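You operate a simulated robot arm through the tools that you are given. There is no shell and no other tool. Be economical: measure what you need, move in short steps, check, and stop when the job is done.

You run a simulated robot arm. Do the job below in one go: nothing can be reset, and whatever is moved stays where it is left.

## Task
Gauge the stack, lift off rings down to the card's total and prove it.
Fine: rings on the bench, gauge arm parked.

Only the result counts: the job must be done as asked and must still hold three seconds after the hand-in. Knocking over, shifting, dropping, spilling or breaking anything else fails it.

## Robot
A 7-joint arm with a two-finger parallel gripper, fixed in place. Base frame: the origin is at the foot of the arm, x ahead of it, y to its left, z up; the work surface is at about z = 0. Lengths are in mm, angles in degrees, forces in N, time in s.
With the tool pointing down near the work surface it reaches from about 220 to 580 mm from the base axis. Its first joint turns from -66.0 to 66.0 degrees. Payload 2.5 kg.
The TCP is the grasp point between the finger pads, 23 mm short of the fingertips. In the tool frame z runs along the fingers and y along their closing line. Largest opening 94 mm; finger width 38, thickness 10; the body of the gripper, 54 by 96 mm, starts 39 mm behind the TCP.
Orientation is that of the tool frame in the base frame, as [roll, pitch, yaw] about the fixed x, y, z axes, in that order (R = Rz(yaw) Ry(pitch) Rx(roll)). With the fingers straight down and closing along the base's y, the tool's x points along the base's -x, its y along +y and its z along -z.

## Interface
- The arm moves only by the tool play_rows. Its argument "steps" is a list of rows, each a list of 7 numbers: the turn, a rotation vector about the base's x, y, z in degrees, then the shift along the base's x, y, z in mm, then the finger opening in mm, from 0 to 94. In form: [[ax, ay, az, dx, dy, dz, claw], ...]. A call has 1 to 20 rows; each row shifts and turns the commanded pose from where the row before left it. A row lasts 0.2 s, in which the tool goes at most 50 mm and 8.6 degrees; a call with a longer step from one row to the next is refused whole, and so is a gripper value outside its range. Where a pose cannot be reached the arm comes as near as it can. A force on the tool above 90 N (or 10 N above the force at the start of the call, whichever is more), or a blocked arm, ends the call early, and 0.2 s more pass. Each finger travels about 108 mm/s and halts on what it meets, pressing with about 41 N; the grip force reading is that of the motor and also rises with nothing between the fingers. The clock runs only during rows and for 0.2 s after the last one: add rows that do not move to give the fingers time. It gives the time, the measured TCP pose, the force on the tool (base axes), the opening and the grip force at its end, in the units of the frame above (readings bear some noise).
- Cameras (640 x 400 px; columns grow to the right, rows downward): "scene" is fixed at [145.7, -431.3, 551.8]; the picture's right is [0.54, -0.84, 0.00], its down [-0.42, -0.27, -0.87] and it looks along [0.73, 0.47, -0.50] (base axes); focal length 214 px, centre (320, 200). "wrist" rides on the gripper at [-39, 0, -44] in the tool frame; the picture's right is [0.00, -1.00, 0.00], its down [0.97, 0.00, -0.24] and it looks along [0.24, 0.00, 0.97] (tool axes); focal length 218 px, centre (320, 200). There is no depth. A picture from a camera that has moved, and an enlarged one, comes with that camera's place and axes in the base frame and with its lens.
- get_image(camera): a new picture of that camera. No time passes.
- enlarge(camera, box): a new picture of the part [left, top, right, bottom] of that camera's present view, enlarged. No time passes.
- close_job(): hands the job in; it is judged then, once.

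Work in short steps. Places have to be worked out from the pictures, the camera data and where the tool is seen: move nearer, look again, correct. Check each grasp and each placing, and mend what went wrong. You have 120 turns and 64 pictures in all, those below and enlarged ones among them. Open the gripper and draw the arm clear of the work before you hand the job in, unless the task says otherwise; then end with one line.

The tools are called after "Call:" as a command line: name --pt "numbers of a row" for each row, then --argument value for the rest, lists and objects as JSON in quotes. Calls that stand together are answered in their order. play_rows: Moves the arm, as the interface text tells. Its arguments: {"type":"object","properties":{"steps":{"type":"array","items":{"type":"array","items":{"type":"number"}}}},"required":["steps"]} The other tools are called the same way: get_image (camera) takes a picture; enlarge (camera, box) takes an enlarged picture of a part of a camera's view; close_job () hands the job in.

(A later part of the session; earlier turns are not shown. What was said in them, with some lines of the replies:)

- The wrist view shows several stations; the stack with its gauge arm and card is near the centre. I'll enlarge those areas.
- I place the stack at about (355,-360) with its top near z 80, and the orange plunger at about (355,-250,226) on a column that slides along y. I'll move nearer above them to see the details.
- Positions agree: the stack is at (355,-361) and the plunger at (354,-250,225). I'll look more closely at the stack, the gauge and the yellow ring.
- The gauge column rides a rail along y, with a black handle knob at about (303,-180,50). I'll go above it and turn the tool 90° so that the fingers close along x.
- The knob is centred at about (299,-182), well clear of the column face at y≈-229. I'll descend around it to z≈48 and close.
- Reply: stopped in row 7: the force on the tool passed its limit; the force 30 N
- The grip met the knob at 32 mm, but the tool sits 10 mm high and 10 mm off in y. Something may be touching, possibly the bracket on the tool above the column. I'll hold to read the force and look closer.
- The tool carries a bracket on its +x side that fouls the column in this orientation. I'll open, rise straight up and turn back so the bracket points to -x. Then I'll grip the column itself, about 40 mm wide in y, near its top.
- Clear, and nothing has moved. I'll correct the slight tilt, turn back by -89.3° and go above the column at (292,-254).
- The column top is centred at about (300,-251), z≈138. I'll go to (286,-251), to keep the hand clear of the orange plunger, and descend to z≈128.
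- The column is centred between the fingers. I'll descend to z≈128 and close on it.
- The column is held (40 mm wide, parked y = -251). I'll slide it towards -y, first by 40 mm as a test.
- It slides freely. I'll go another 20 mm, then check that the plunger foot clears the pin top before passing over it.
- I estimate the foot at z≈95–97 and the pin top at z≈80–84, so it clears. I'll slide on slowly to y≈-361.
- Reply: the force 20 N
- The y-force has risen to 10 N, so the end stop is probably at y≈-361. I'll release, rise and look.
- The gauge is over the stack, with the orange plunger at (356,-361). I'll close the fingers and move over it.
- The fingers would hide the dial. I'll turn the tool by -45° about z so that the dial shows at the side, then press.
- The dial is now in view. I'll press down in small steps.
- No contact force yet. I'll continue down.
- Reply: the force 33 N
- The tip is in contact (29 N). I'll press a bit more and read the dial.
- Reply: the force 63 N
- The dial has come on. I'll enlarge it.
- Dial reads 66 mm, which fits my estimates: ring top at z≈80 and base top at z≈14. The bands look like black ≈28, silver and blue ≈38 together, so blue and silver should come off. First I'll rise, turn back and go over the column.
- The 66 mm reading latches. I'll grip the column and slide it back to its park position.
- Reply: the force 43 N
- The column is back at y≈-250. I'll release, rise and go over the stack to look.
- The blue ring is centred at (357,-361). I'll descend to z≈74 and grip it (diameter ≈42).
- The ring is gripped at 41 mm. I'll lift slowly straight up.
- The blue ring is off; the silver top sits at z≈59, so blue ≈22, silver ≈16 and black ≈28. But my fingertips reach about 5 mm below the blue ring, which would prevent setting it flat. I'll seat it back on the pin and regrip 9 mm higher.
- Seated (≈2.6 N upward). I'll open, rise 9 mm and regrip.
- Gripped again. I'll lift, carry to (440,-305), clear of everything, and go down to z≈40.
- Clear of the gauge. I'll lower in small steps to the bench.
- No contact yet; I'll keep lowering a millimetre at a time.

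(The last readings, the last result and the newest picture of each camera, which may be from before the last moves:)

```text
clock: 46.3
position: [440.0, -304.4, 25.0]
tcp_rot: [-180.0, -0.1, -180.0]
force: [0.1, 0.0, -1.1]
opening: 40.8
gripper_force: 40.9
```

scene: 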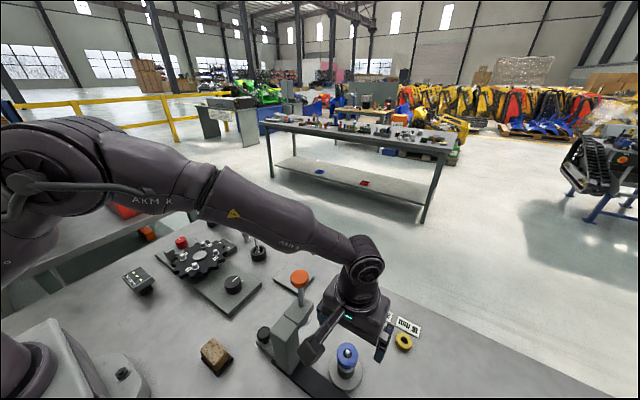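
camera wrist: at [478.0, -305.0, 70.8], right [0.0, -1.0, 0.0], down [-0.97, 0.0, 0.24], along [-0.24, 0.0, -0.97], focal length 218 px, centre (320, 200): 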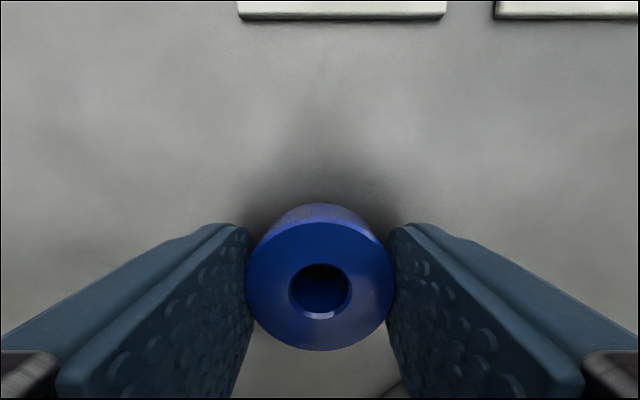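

Call:
play_rows --pt "0 0 0 0 0 -1 35" --pt "0 0 0 0 0 0 35"

Call:
enlarge --camera "scene" --box '[310, 270, 410, 350]'

```text
clock: 46.9
position: [438.3, -304.5, 23.1]
tcp_rot: [180.0, 0.0, 180.0]
force: [0.6, -0.8, -0.8]
opening: 40.7
gripper_force: 40.6
```

```text
5.00 times, centred on (360, 310) of scene
camera zoom: at [145.7, -431.3, 551.8], right [0.54, -0.84, 0.0], down [-0.42, -0.27, -0.87], along [0.73, 0.47, -0.5], focal length 1072 px, centre (120, -350)
```

zoom: 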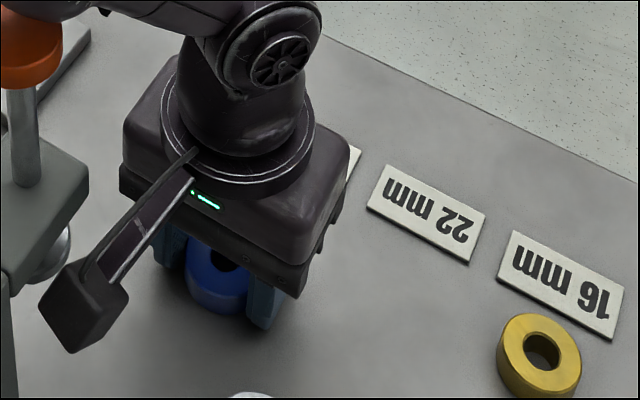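

Fingertips and ring are about level, near the bench. One more millimetre.

Call:
play_rows --pt "0 0 0 0 0 -1 35" --pt "0 0 0 0 0 0 35"

Call:
play_rows --pt "0 0 0 0 0 -1 35" --pt "0 0 0 0 0 0 35"

```text
clock: 47.5
position: [439.0, -304.1, 24.2]
tcp_rot: [180.0, 0.0, 179.9]
force: [-1.6, 0.6, 6.3]
opening: 40.6
gripper_force: 41.3
```

```text
clock: 48.1
position: [440.0, -304.4, 23.3]
tcp_rot: [-179.9, 0.1, -180.0]
force: [-6.9, 3.2, 19.7]
opening: 40.8
gripper_force: 40.8
```

Contact. I'll ease up 1 mm, open and rise, then look.

Call:
play_rows --pt "0 0 0 0 0 1 40" --pt "0 0 0 0 0 0 52" --pt "0 0 0 0 0 0 62" --pt "0 0 0 0 0 20 62" --pt "0 0 0 0 0 40 75" --pt "0 0 0 0 0 40 94" --pt "0 0 0 0 0 40 94" --pt "0 0 0 0 0 0 94"

Call:
get_image --camera "wrist"

Call:
enlarge --camera "scene" --box '[310, 270, 410, 400]'

```text
clock: 49.9
position: [439.3, -305.1, 164.7]
tcp_rot: [180.0, 0.0, 179.9]
force: [0.5, 0.2, -0.5]
opening: 94.1
gripper_force: 0.1
```

```text
20 pictures are left
camera wrist: at [476.9, -305.1, 209.0], right [0.0, -1.0, 0.0], down [-0.97, 0.0, 0.24], along [-0.24, 0.0, -0.97], focal length 218 px, centre (320, 200)
```

wrist: 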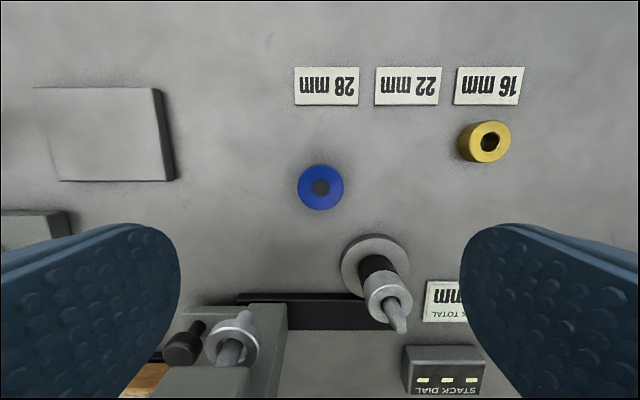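

```text
3.08 times, centred on (360, 335) of scene
camera zoom: at [145.7, -431.3, 551.8], right [0.54, -0.84, 0.0], down [-0.42, -0.27, -0.87], along [0.73, 0.47, -0.5], focal length 660 px, centre (197, -215)
```

zoom: 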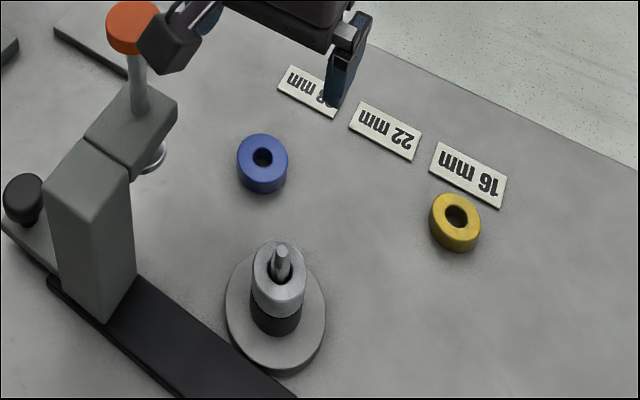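

The blue ring is standing on the bench. Next is silver: top ≈58, bottom ≈42, diameter ≈34. I'll go over it and down to TCP z≈68 so the fingertips stay above the black ring.

Call:
play_rows --pt "0 0 0 -28 -19 0 94" --pt "0 0 0 -28 -19 0 94" --pt "0 0 0 -28 -19 0 94" --pt "0 0 0 0 0 -20 94" --pt "0 0 0 0 0 0 94"

Call:
get_image --camera "wrist"

```text
clock: 51.1
position: [355.3, -361.7, 142.6]
tcp_rot: [180.0, 0.0, 179.9]
force: [0.3, 0.0, -0.2]
opening: 94.1
gripper_force: 0.0
```

```text
18 pictures are left
camera wrist: at [394.4, -362.8, 186.5], right [0.0, -1.0, 0.0], down [-0.97, 0.0, 0.24], along [-0.24, 0.0, -0.97], focal length 218 px, centre (320, 200)
```

wrist: 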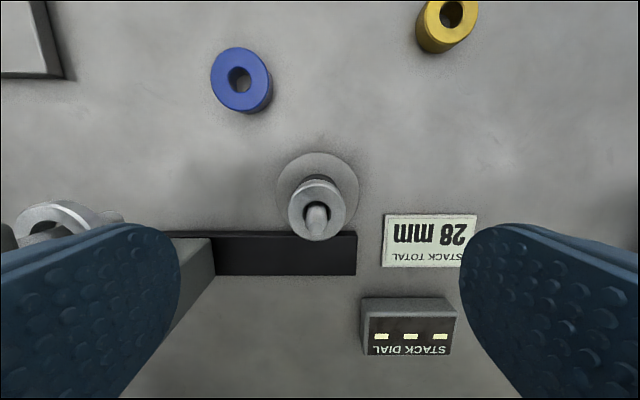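

Centred. I'll descend to z≈68 and grip.

Call:
play_rows --pt "0 0 0 0 0 -30 80" --pt "0 0 0 0 0 -25 70" --pt "0 0 0 0 0 -19 60" --pt "0 0 0 0 0 0 45" --pt "0 0 0 0 0 0 35" --pt "0 0 0 0 0 0 27" --pt "0 0 0 0 0 0 27"

Call:
play_rows --pt "0 0 0 0 0 4 27" --pt "0 0 0 0 0 6 27" --pt "0 0 0 0 0 10 27" --pt "0 0 0 0 0 10 27"

Call:
enlarge --camera "scene" --box '[310, 300, 400, 400]'

```text
clock: 52.7
position: [355.1, -361.4, 68.4]
tcp_rot: [-180.0, 0.1, -180.0]
force: [0.3, 0.1, -1.0]
opening: 34.7
gripper_force: 41.0
```

```text
clock: 53.7
position: [355.6, -360.6, 98.2]
tcp_rot: [179.8, -0.2, 180.0]
force: [0.0, 0.3, -1.2]
opening: 34.9
gripper_force: 40.4
```

```text
4.00 times, centred on (355, 350) of scene
camera zoom: at [145.7, -431.3, 551.8], right [0.54, -0.84, 0.0], down [-0.42, -0.27, -0.87], along [0.73, 0.47, -0.5], focal length 858 px, centre (180, -400)
```

zoom: 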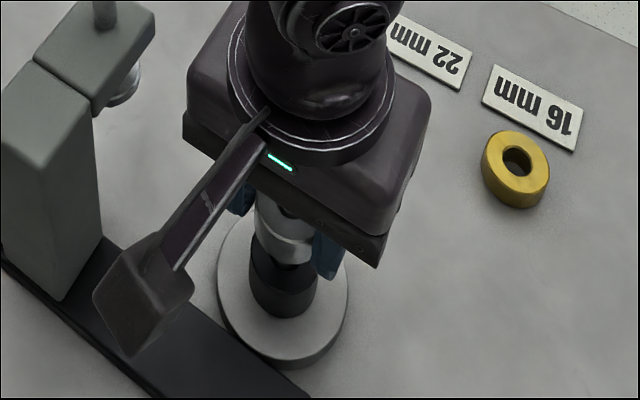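

Silver came off alone; black stays. I'll lift on, carry it to (432,-370) and lower near the bench.

Call:
play_rows --pt "0 0 0 0 0 20 27" --pt "0 0 0 0 0 30 27" --pt "0 0 0 0 0 10 27" --pt "0 0 0 26 -3 0 27" --pt "0 0 0 26 -3 0 27" --pt "0 0 0 25 -3 0 27" --pt "0 0 0 0 0 -40 27" --pt "0 0 0 0 0 -40 27" --pt "0 0 0 0 0 -30 27" --pt "0 0 0 0 0 -15 27" --pt "0 0 0 0 0 0 27"

Call:
enlarge --camera "scene" --box '[310, 270, 420, 400]'

```text
clock: 56.1
position: [430.4, -371.4, 34.7]
tcp_rot: [-180.0, 0.1, -180.0]
force: [-1.1, -0.7, -0.5]
opening: 34.6
gripper_force: 40.9
```

```text
3.08 times, centred on (365, 335) of scene
camera zoom: at [145.7, -431.3, 551.8], right [0.54, -0.84, 0.0], down [-0.42, -0.27, -0.87], along [0.73, 0.47, -0.5], focal length 660 px, centre (182, -215)
```

zoom: 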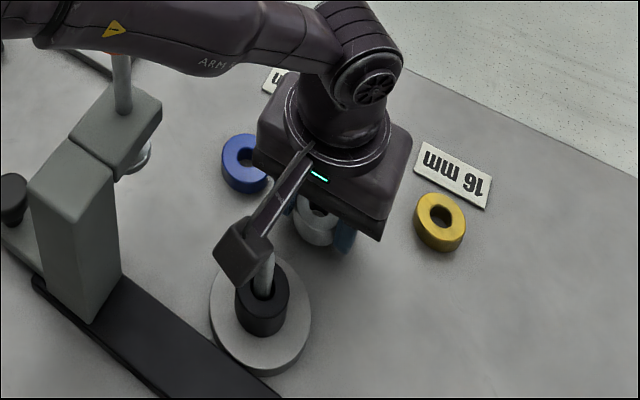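

Good. I'll lower in small steps until contact.

Call:
play_rows --pt "0 0 0 0 0 -3 27" --pt "0 0 0 0 0 -2 27" --pt "0 0 0 0 0 -1 27" --pt "0 0 0 0 0 0 27"

Call:
play_rows --pt "0 0 0 0 0 -1 27" --pt "0 0 0 0 0 0 27"

Call:
play_rows --pt "0 0 0 0 0 -1 27" --pt "0 0 0 0 0 0 27"

```text
clock: 57.1
position: [431.6, -370.9, 30.1]
tcp_rot: [180.0, -0.1, 180.0]
force: [-1.4, 0.4, 4.0]
opening: 34.5
gripper_force: 41.6
```

```text
clock: 57.7
position: [431.5, -370.7, 28.3]
tcp_rot: [-179.9, 0.1, 179.9]
force: [-6.7, 0.2, 15.7]
opening: 35.2
gripper_force: 41.5
```

```text
clock: 58.3
position: [432.3, -371.3, 27.7]
tcp_rot: [-180.0, 0.0, 180.0]
force: [-10.1, 3.4, 29.9]
opening: 34.8
gripper_force: 40.9
```

The ring is on the bench. I'll ease off, open to 50 mm and rise.

Call:
play_rows --pt "0 0 0 0 0 2 27" --pt "0 0 0 0 0 0 38" --pt "0 0 0 0 0 0 48" --pt "0 0 0 0 0 20 50" --pt "0 0 0 0 0 40 70" --pt "0 0 0 0 0 40 94" --pt "0 0 0 0 0 40 94" --pt "0 0 0 0 0 40 94" --pt "0 0 0 0 0 40 94" --pt "0 0 0 0 0 30 94" --pt "0 0 0 0 0 0 94"

Call:
get_image --camera "wrist"

Call:
enlarge --camera "scene" --box '[240, 240, 420, 400]'

```text
clock: 60.7
position: [431.4, -371.6, 277.2]
tcp_rot: [-180.0, 0.0, 180.0]
force: [0.4, -0.2, -0.3]
opening: 94.2
gripper_force: 0.1
```

```text
15 pictures are left
camera wrist: at [470.6, -371.6, 322.8], right [0.0, -1.0, 0.0], down [-0.97, 0.0, 0.24], along [-0.24, 0.0, -0.97], focal length 218 px, centre (320, 200)
```

wrist: 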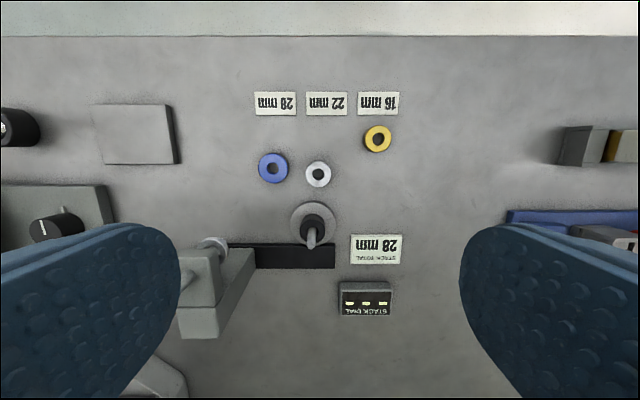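

```text
2.50 times, centred on (330, 320) of scene
camera zoom: at [145.7, -431.3, 551.8], right [0.54, -0.84, 0.0], down [-0.42, -0.27, -0.87], along [0.73, 0.47, -0.5], focal length 536 px, centre (295, -100)
```

zoom: 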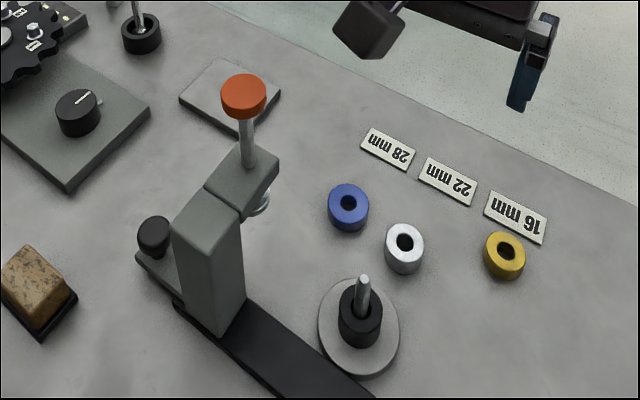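

Both rings stand on the bench and black remains. Now I'll bring the gauge over the stack again, going over the parked column first.

Call:
play_rows --pt "0 0 0 0 0 25 94" --pt "0 0 0 -29 24 0 94" --pt "0 0 0 -29 24 0 94" --pt "0 0 0 -29 24 0 94" --pt "0 0 0 -29 24 0 94" --pt "0 0 0 -29 25 0 94" --pt "0 0 0 0 0 -40 94" --pt "0 0 0 0 0 -40 94" --pt "0 0 0 0 0 -40 94" --pt "0 0 0 0 0 0 94"

Call:
get_image --camera "wrist"

```text
clock: 62.9
position: [286.3, -250.5, 183.0]
tcp_rot: [179.9, 0.0, -180.0]
force: [0.2, -0.5, -0.2]
opening: 94.1
gripper_force: 0.1
```

```text
13 pictures are left
camera wrist: at [325.1, -250.3, 226.9], right [0.0, -1.0, 0.0], down [-0.97, 0.0, 0.24], along [-0.24, 0.0, -0.97], focal length 218 px, centre (320, 200)
```

wrist: 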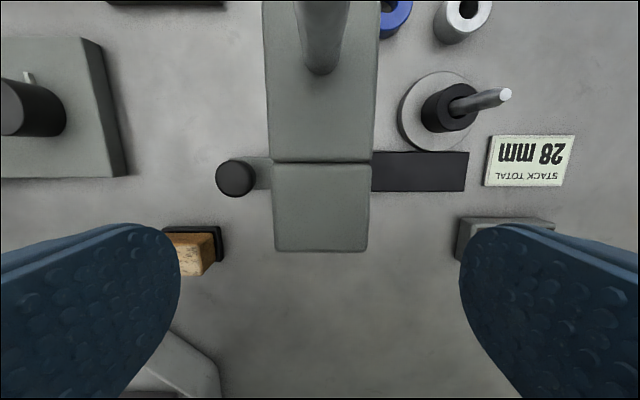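

Aligned. I'll grip the column and slide it to y≈-361.

Call:
play_rows --pt "0 0 0 0 0 -28 94" --pt "0 0 0 0 0 -27 94" --pt "0 0 0 0 0 0 70" --pt "0 0 0 0 0 0 50" --pt "0 0 0 0 0 0 36" --pt "0 0 0 0 0 0 36" --pt "0 0 0 0 -10 0 36" --pt "0 0 0 0 -15 0 36" --pt "0 0 0 0 -15 0 36" --pt "0 0 0 0 -15 0 36" --pt "0 0 0 0 -15 0 36" --pt "0 0 0 0 -15 0 36" --pt "0 0 0 0 -12 0 36" --pt "0 0 0 0 -8 0 36" --pt "0 0 0 0 -5 0 36" --pt "0 0 0 0 0 0 36"

```text
clock: 66.3
position: [284.1, -359.6, 127.6]
tcp_rot: [-180.0, -0.3, 179.9]
force: [-32.3, 9.2, 27.2]
opening: 39.9
gripper_force: 44.9
```

The gauge is at the stack. I'll release, rise, close, go over the plunger and turn -45°.

Call:
play_rows --pt "0 0 0 0 0 0 50" --pt "0 0 0 0 0 0 70" --pt "0 0 0 0 0 0 94" --pt "0 0 0 2 -2 40 94" --pt "0 0 0 0 0 40 94" --pt "0 0 0 0 0 40 94" --pt "0 0 0 0 0 40 94" --pt "0 0 0 0 0 15 94" --pt "0 0 -7.5 12 0 0 70" --pt "0 0 -7.5 12 0 0 50" --pt "0 0 -7.5 12 0 0 30" --pt "0 0 -7.5 12 0 0 10" --pt "0 0 -7.5 12 0 0 0" --pt "0 0 -7.5 10 0 0 0" --pt "0 0 0 0 0 -25 0" --pt "0 0 0 0 0 -15 0" --pt "0 0 0 0 0 -10 0" --pt "0 0 0 0 0 -8 0" --pt "0 0 0 0 0 0 0"

Call:
get_image --camera "wrist"

```text
clock: 70.3
position: [357.9, -360.8, 246.5]
tcp_rot: [179.9, 0.0, 135.0]
force: [0.3, 1.0, -0.2]
opening: 0.1
gripper_force: 41.4
```

```text
12 pictures are left
camera wrist: at [385.8, -389.8, 289.3], right [-0.71, -0.71, 0.0], down [-0.69, 0.69, 0.24], along [-0.17, 0.17, -0.97], focal length 218 px, centre (320, 200)
```

wrist: 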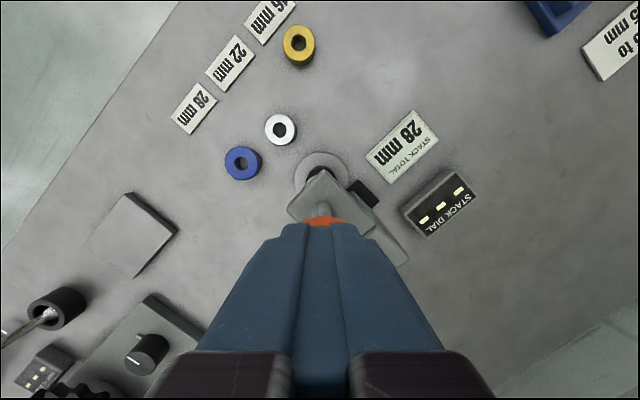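

Now I'll press down. The plunger must travel about 38 mm further, to TCP z≈200.

Call:
play_rows --pt "0 0 0 0 0 -5 0" --pt "0 0 0 0 0 -5 0" --pt "0 0 0 0 0 -5 0" --pt "0 0 0 0 0 -5 0" --pt "0 0 0 0 0 -5 0" --pt "0 0 0 0 0 -5 0" --pt "0 0 0 0 0 -4 0" --pt "0 0 0 0 0 -4 0" --pt "0 0 0 0 0 0 0"

```text
clock: 72.3
position: [359.4, -361.5, 204.8]
tcp_rot: [180.0, -0.1, 135.0]
force: [-0.5, -1.0, -0.6]
opening: 0.0
gripper_force: 41.2
```

There's almost no force at z 205; a look before pressing further.

Call:
get_image --camera "wrist"

Call:
enlarge --camera "scene" --box '[260, 250, 410, 400]'

```text
11 pictures are left
camera wrist: at [386.3, -390.0, 250.8], right [-0.71, -0.71, 0.0], down [-0.69, 0.69, 0.24], along [-0.17, 0.17, -0.97], focal length 218 px, centre (320, 200)
```

wrist: 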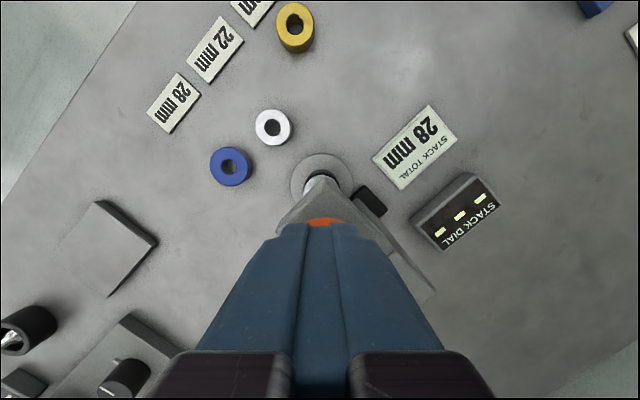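

```text
2.67 times, centred on (335, 325) of scene
camera zoom: at [145.7, -431.3, 551.8], right [0.54, -0.84, 0.0], down [-0.42, -0.27, -0.87], along [0.73, 0.47, -0.5], focal length 572 px, centre (280, -133)
```

zoom: 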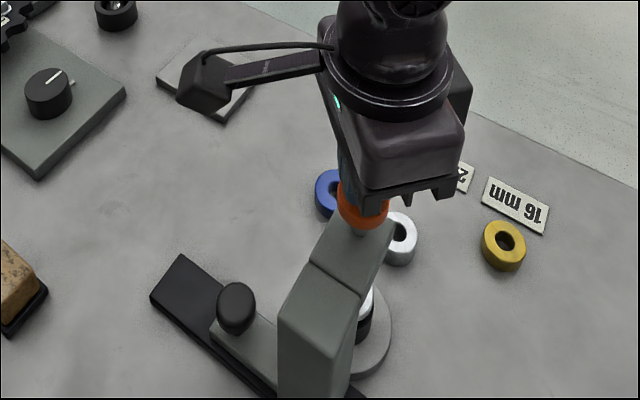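

The plunger is going down easily and its foot is nearly on the black ring. I'll continue in small steps.

Call:
play_rows --pt "0 0 0 0 0 -2 0" --pt "0 0 0 0 0 -2 0" --pt "0 0 0 0 0 -2 0" --pt "0 0 0 0 0 0 0"

Call:
play_rows --pt "0 0 0 0 0 -2 0" --pt "0 0 0 0 0 0 0"

```text
clock: 73.3
position: [359.0, -361.1, 200.1]
tcp_rot: [179.9, 0.1, 135.0]
force: [1.3, 1.0, 2.4]
opening: 0.0
gripper_force: 41.1
```

```text
clock: 73.9
position: [358.8, -361.4, 199.5]
tcp_rot: [179.9, 0.0, 135.0]
force: [-2.4, 3.6, 7.8]
opening: 0.2
gripper_force: 40.6
```

Contact begins at z≈200 as expected. I'll press a little more, to a force similar to the first time.

Call:
play_rows --pt "0 0 0 0 0 -2 0" --pt "0 0 0 0 0 -2 0" --pt "0 0 0 0 0 -1 0" --pt "0 0 0 0 0 0 0"

Call:
enlarge --camera "wrist" --box '[360, 90, 520, 270]'

```text
clock: 74.9
position: [359.1, -361.1, 199.0]
tcp_rot: [179.9, 0.2, 135.0]
force: [-15.1, 18.3, 52.4]
opening: 0.0
gripper_force: 40.7
```

```text
2.22 times, centred on (440, 180) of wrist
camera zoom: at [385.9, -389.9, 242.8], right [-0.71, -0.71, 0.0], down [-0.69, 0.69, 0.24], along [-0.17, 0.17, -0.97], focal length 485 px, centre (53, 244)
```

zoom: 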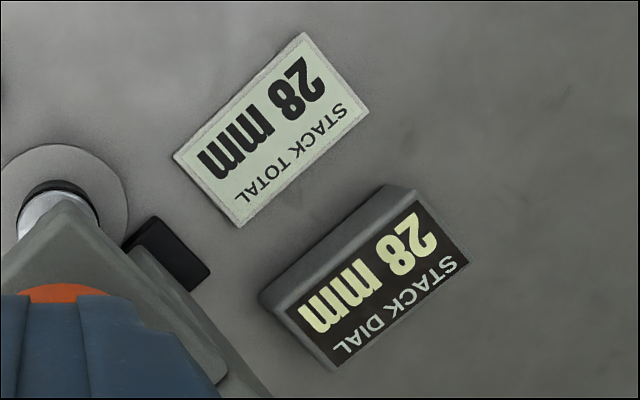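

The dial reads 28 mm, matching the card. I'll rise slowly and check that the plunger has come up before sliding the gauge back.

Call:
play_rows --pt "0 0 0 0 0 10 0" --pt "0 0 0 0 0 15 0" --pt "0 0 0 0 0 20 0" --pt "0 0 0 0 0 30 0" --pt "0 0 0 0 0 40 0" --pt "0 0 7.5 -12 0 0 20" --pt "0 0 7.5 -12 0 0 40" --pt "0 0 7.5 -12 0 0 60" --pt "0 0 7.5 -12 0 0 80" --pt "0 0 7.5 -12 0 0 94" --pt "0 0 7.5 -12 0 0 94" --pt "0 0 0 0 0 0 94"

Call:
get_image --camera "wrist"

```text
clock: 77.5
position: [286.0, -361.2, 308.5]
tcp_rot: [-180.0, 0.0, -179.9]
force: [-0.5, -0.8, 0.7]
opening: 94.3
gripper_force: 0.1
```

```text
8 pictures are left
camera wrist: at [325.3, -362.1, 352.5], right [0.0, -1.0, 0.0], down [-0.97, 0.0, 0.24], along [-0.24, 0.0, -0.97], focal length 218 px, centre (320, 200)
```

wrist: 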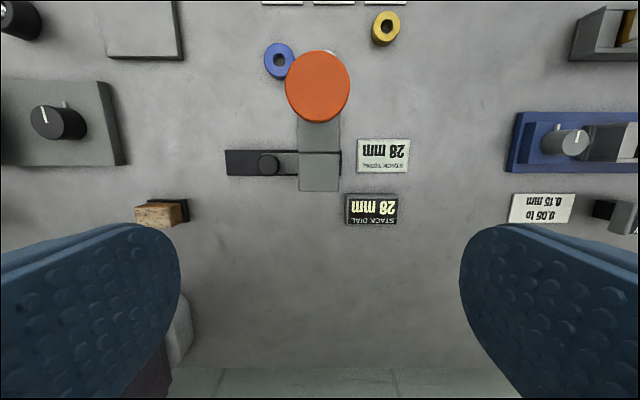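

The plunger is up at its original size in the view, and the dial holds 28 mm. I'll grip the column and slide it back to park.

Call:
play_rows --pt "0 0 0 0 0 -40 94" --pt "0 0 0 0 0 -40 94" --pt "0 0 0 0 0 -40 94" --pt "0 0 0 0 0 -35 94" --pt "0 0 0 0 0 -26 94" --pt "0 0 0 0 0 0 70" --pt "0 0 0 0 0 0 50" --pt "0 0 0 0 0 0 36" --pt "0 0 0 0 0 0 36" --pt "0 0 0 0 10 0 36" --pt "0 0 0 0 15 0 36" --pt "0 0 0 0 15 0 36" --pt "0 0 0 0 15 0 36" --pt "0 0 0 0 15 0 36" --pt "0 0 0 0 15 0 36" --pt "0 0 0 0 12 0 36" --pt "0 0 0 0 8 0 36" --pt "0 0 0 0 5 0 36" --pt "0 0 0 0 1 0 36" --pt "0 0 0 0 0 0 36"

```text
clock: 81.7
position: [285.2, -251.2, 126.9]
tcp_rot: [179.7, -0.1, 180.0]
force: [3.5, -0.5, -42.1]
opening: 40.0
gripper_force: 45.1
```

Back at y≈-251. I'll nudge it +2 mm to see whether the park end stop is reached.

Call:
play_rows --pt "0 0 0 0 1 0 36" --pt "0 0 0 0 1 0 36" --pt "0 0 0 0 0 0 36"

```text
clock: 82.5
position: [286.2, -250.7, 128.1]
tcp_rot: [-179.9, -0.1, 179.8]
force: [6.7, -25.5, -40.0]
opening: 40.2
gripper_force: 45.1
```

The y-force jumped to -25 N with no motion, so the column is at its park stop. I'll release, rise and draw the arm clear.

Call:
play_rows --pt "0 0 0 0 -1 0 36" --pt "0 0 0 0 0 0 50" --pt "0 0 0 0 0 0 70" --pt "0 0 0 0 0 0 94" --pt "0 0 0 0 0 30 94" --pt "0 0 0 0 0 40 94" --pt "0 0 0 0 0 40 94" --pt "0 0 0 0 0 40 94" --pt "0 0 0 0 0 40 94" --pt "0 0 0 -20 0 40 94" --pt "0 0 0 -20 0 40 94" --pt "0 0 0 -20 0 30 94" --pt "0 0 0 0 0 0 94"

Call:
get_image --camera "wrist"

Call:
enlarge --camera "scene" --box '[200, 230, 440, 400]'

```text
clock: 85.3
position: [227.6, -249.0, 426.1]
tcp_rot: [-180.0, 0.0, 180.0]
force: [-0.6, 0.1, 0.4]
opening: 94.3
gripper_force: 0.0
```

```text
7 pictures are left
camera wrist: at [266.3, -249.5, 470.7], right [0.0, -1.0, 0.0], down [-0.97, 0.0, 0.24], along [-0.24, 0.0, -0.97], focal length 218 px, centre (320, 200)
```

wrist: 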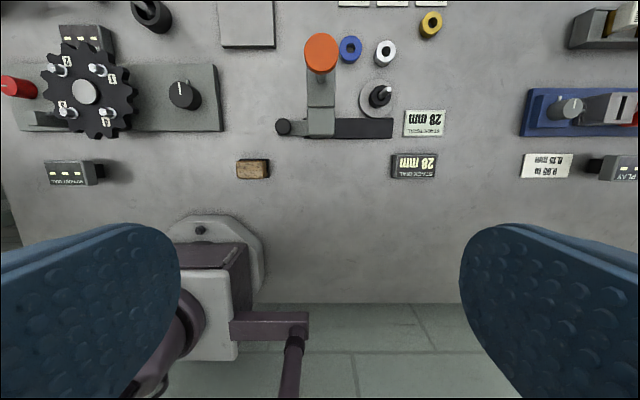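

```text
2.35 times, centred on (320, 315) of scene
camera zoom: at [145.7, -431.3, 551.8], right [0.54, -0.84, 0.0], down [-0.42, -0.27, -0.87], along [0.73, 0.47, -0.5], focal length 505 px, centre (320, -71)
```

zoom: 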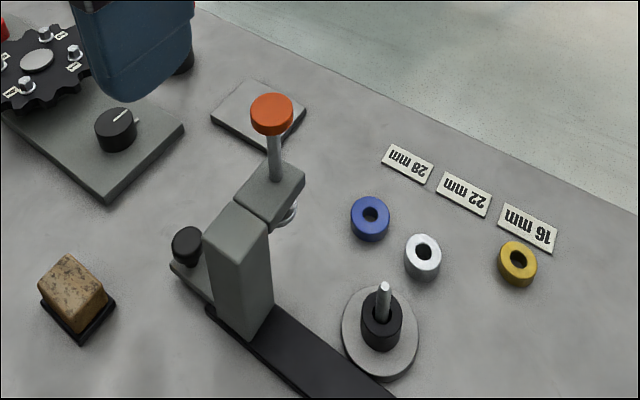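

The gauge is parked, the dial holds 28 mm, both rings lie on the bench and the arm is clear with the gripper open, so I'm handing in.

Call:
close_job

```text
The job is handed in.
```

The stack gauged 66 mm at first. I lifted the blue and silver rings off onto the bench, and the second gauging read 28 mm, matching the card; the gauge arm is back at its park stop and I left the yellow ring by the tags where it was.
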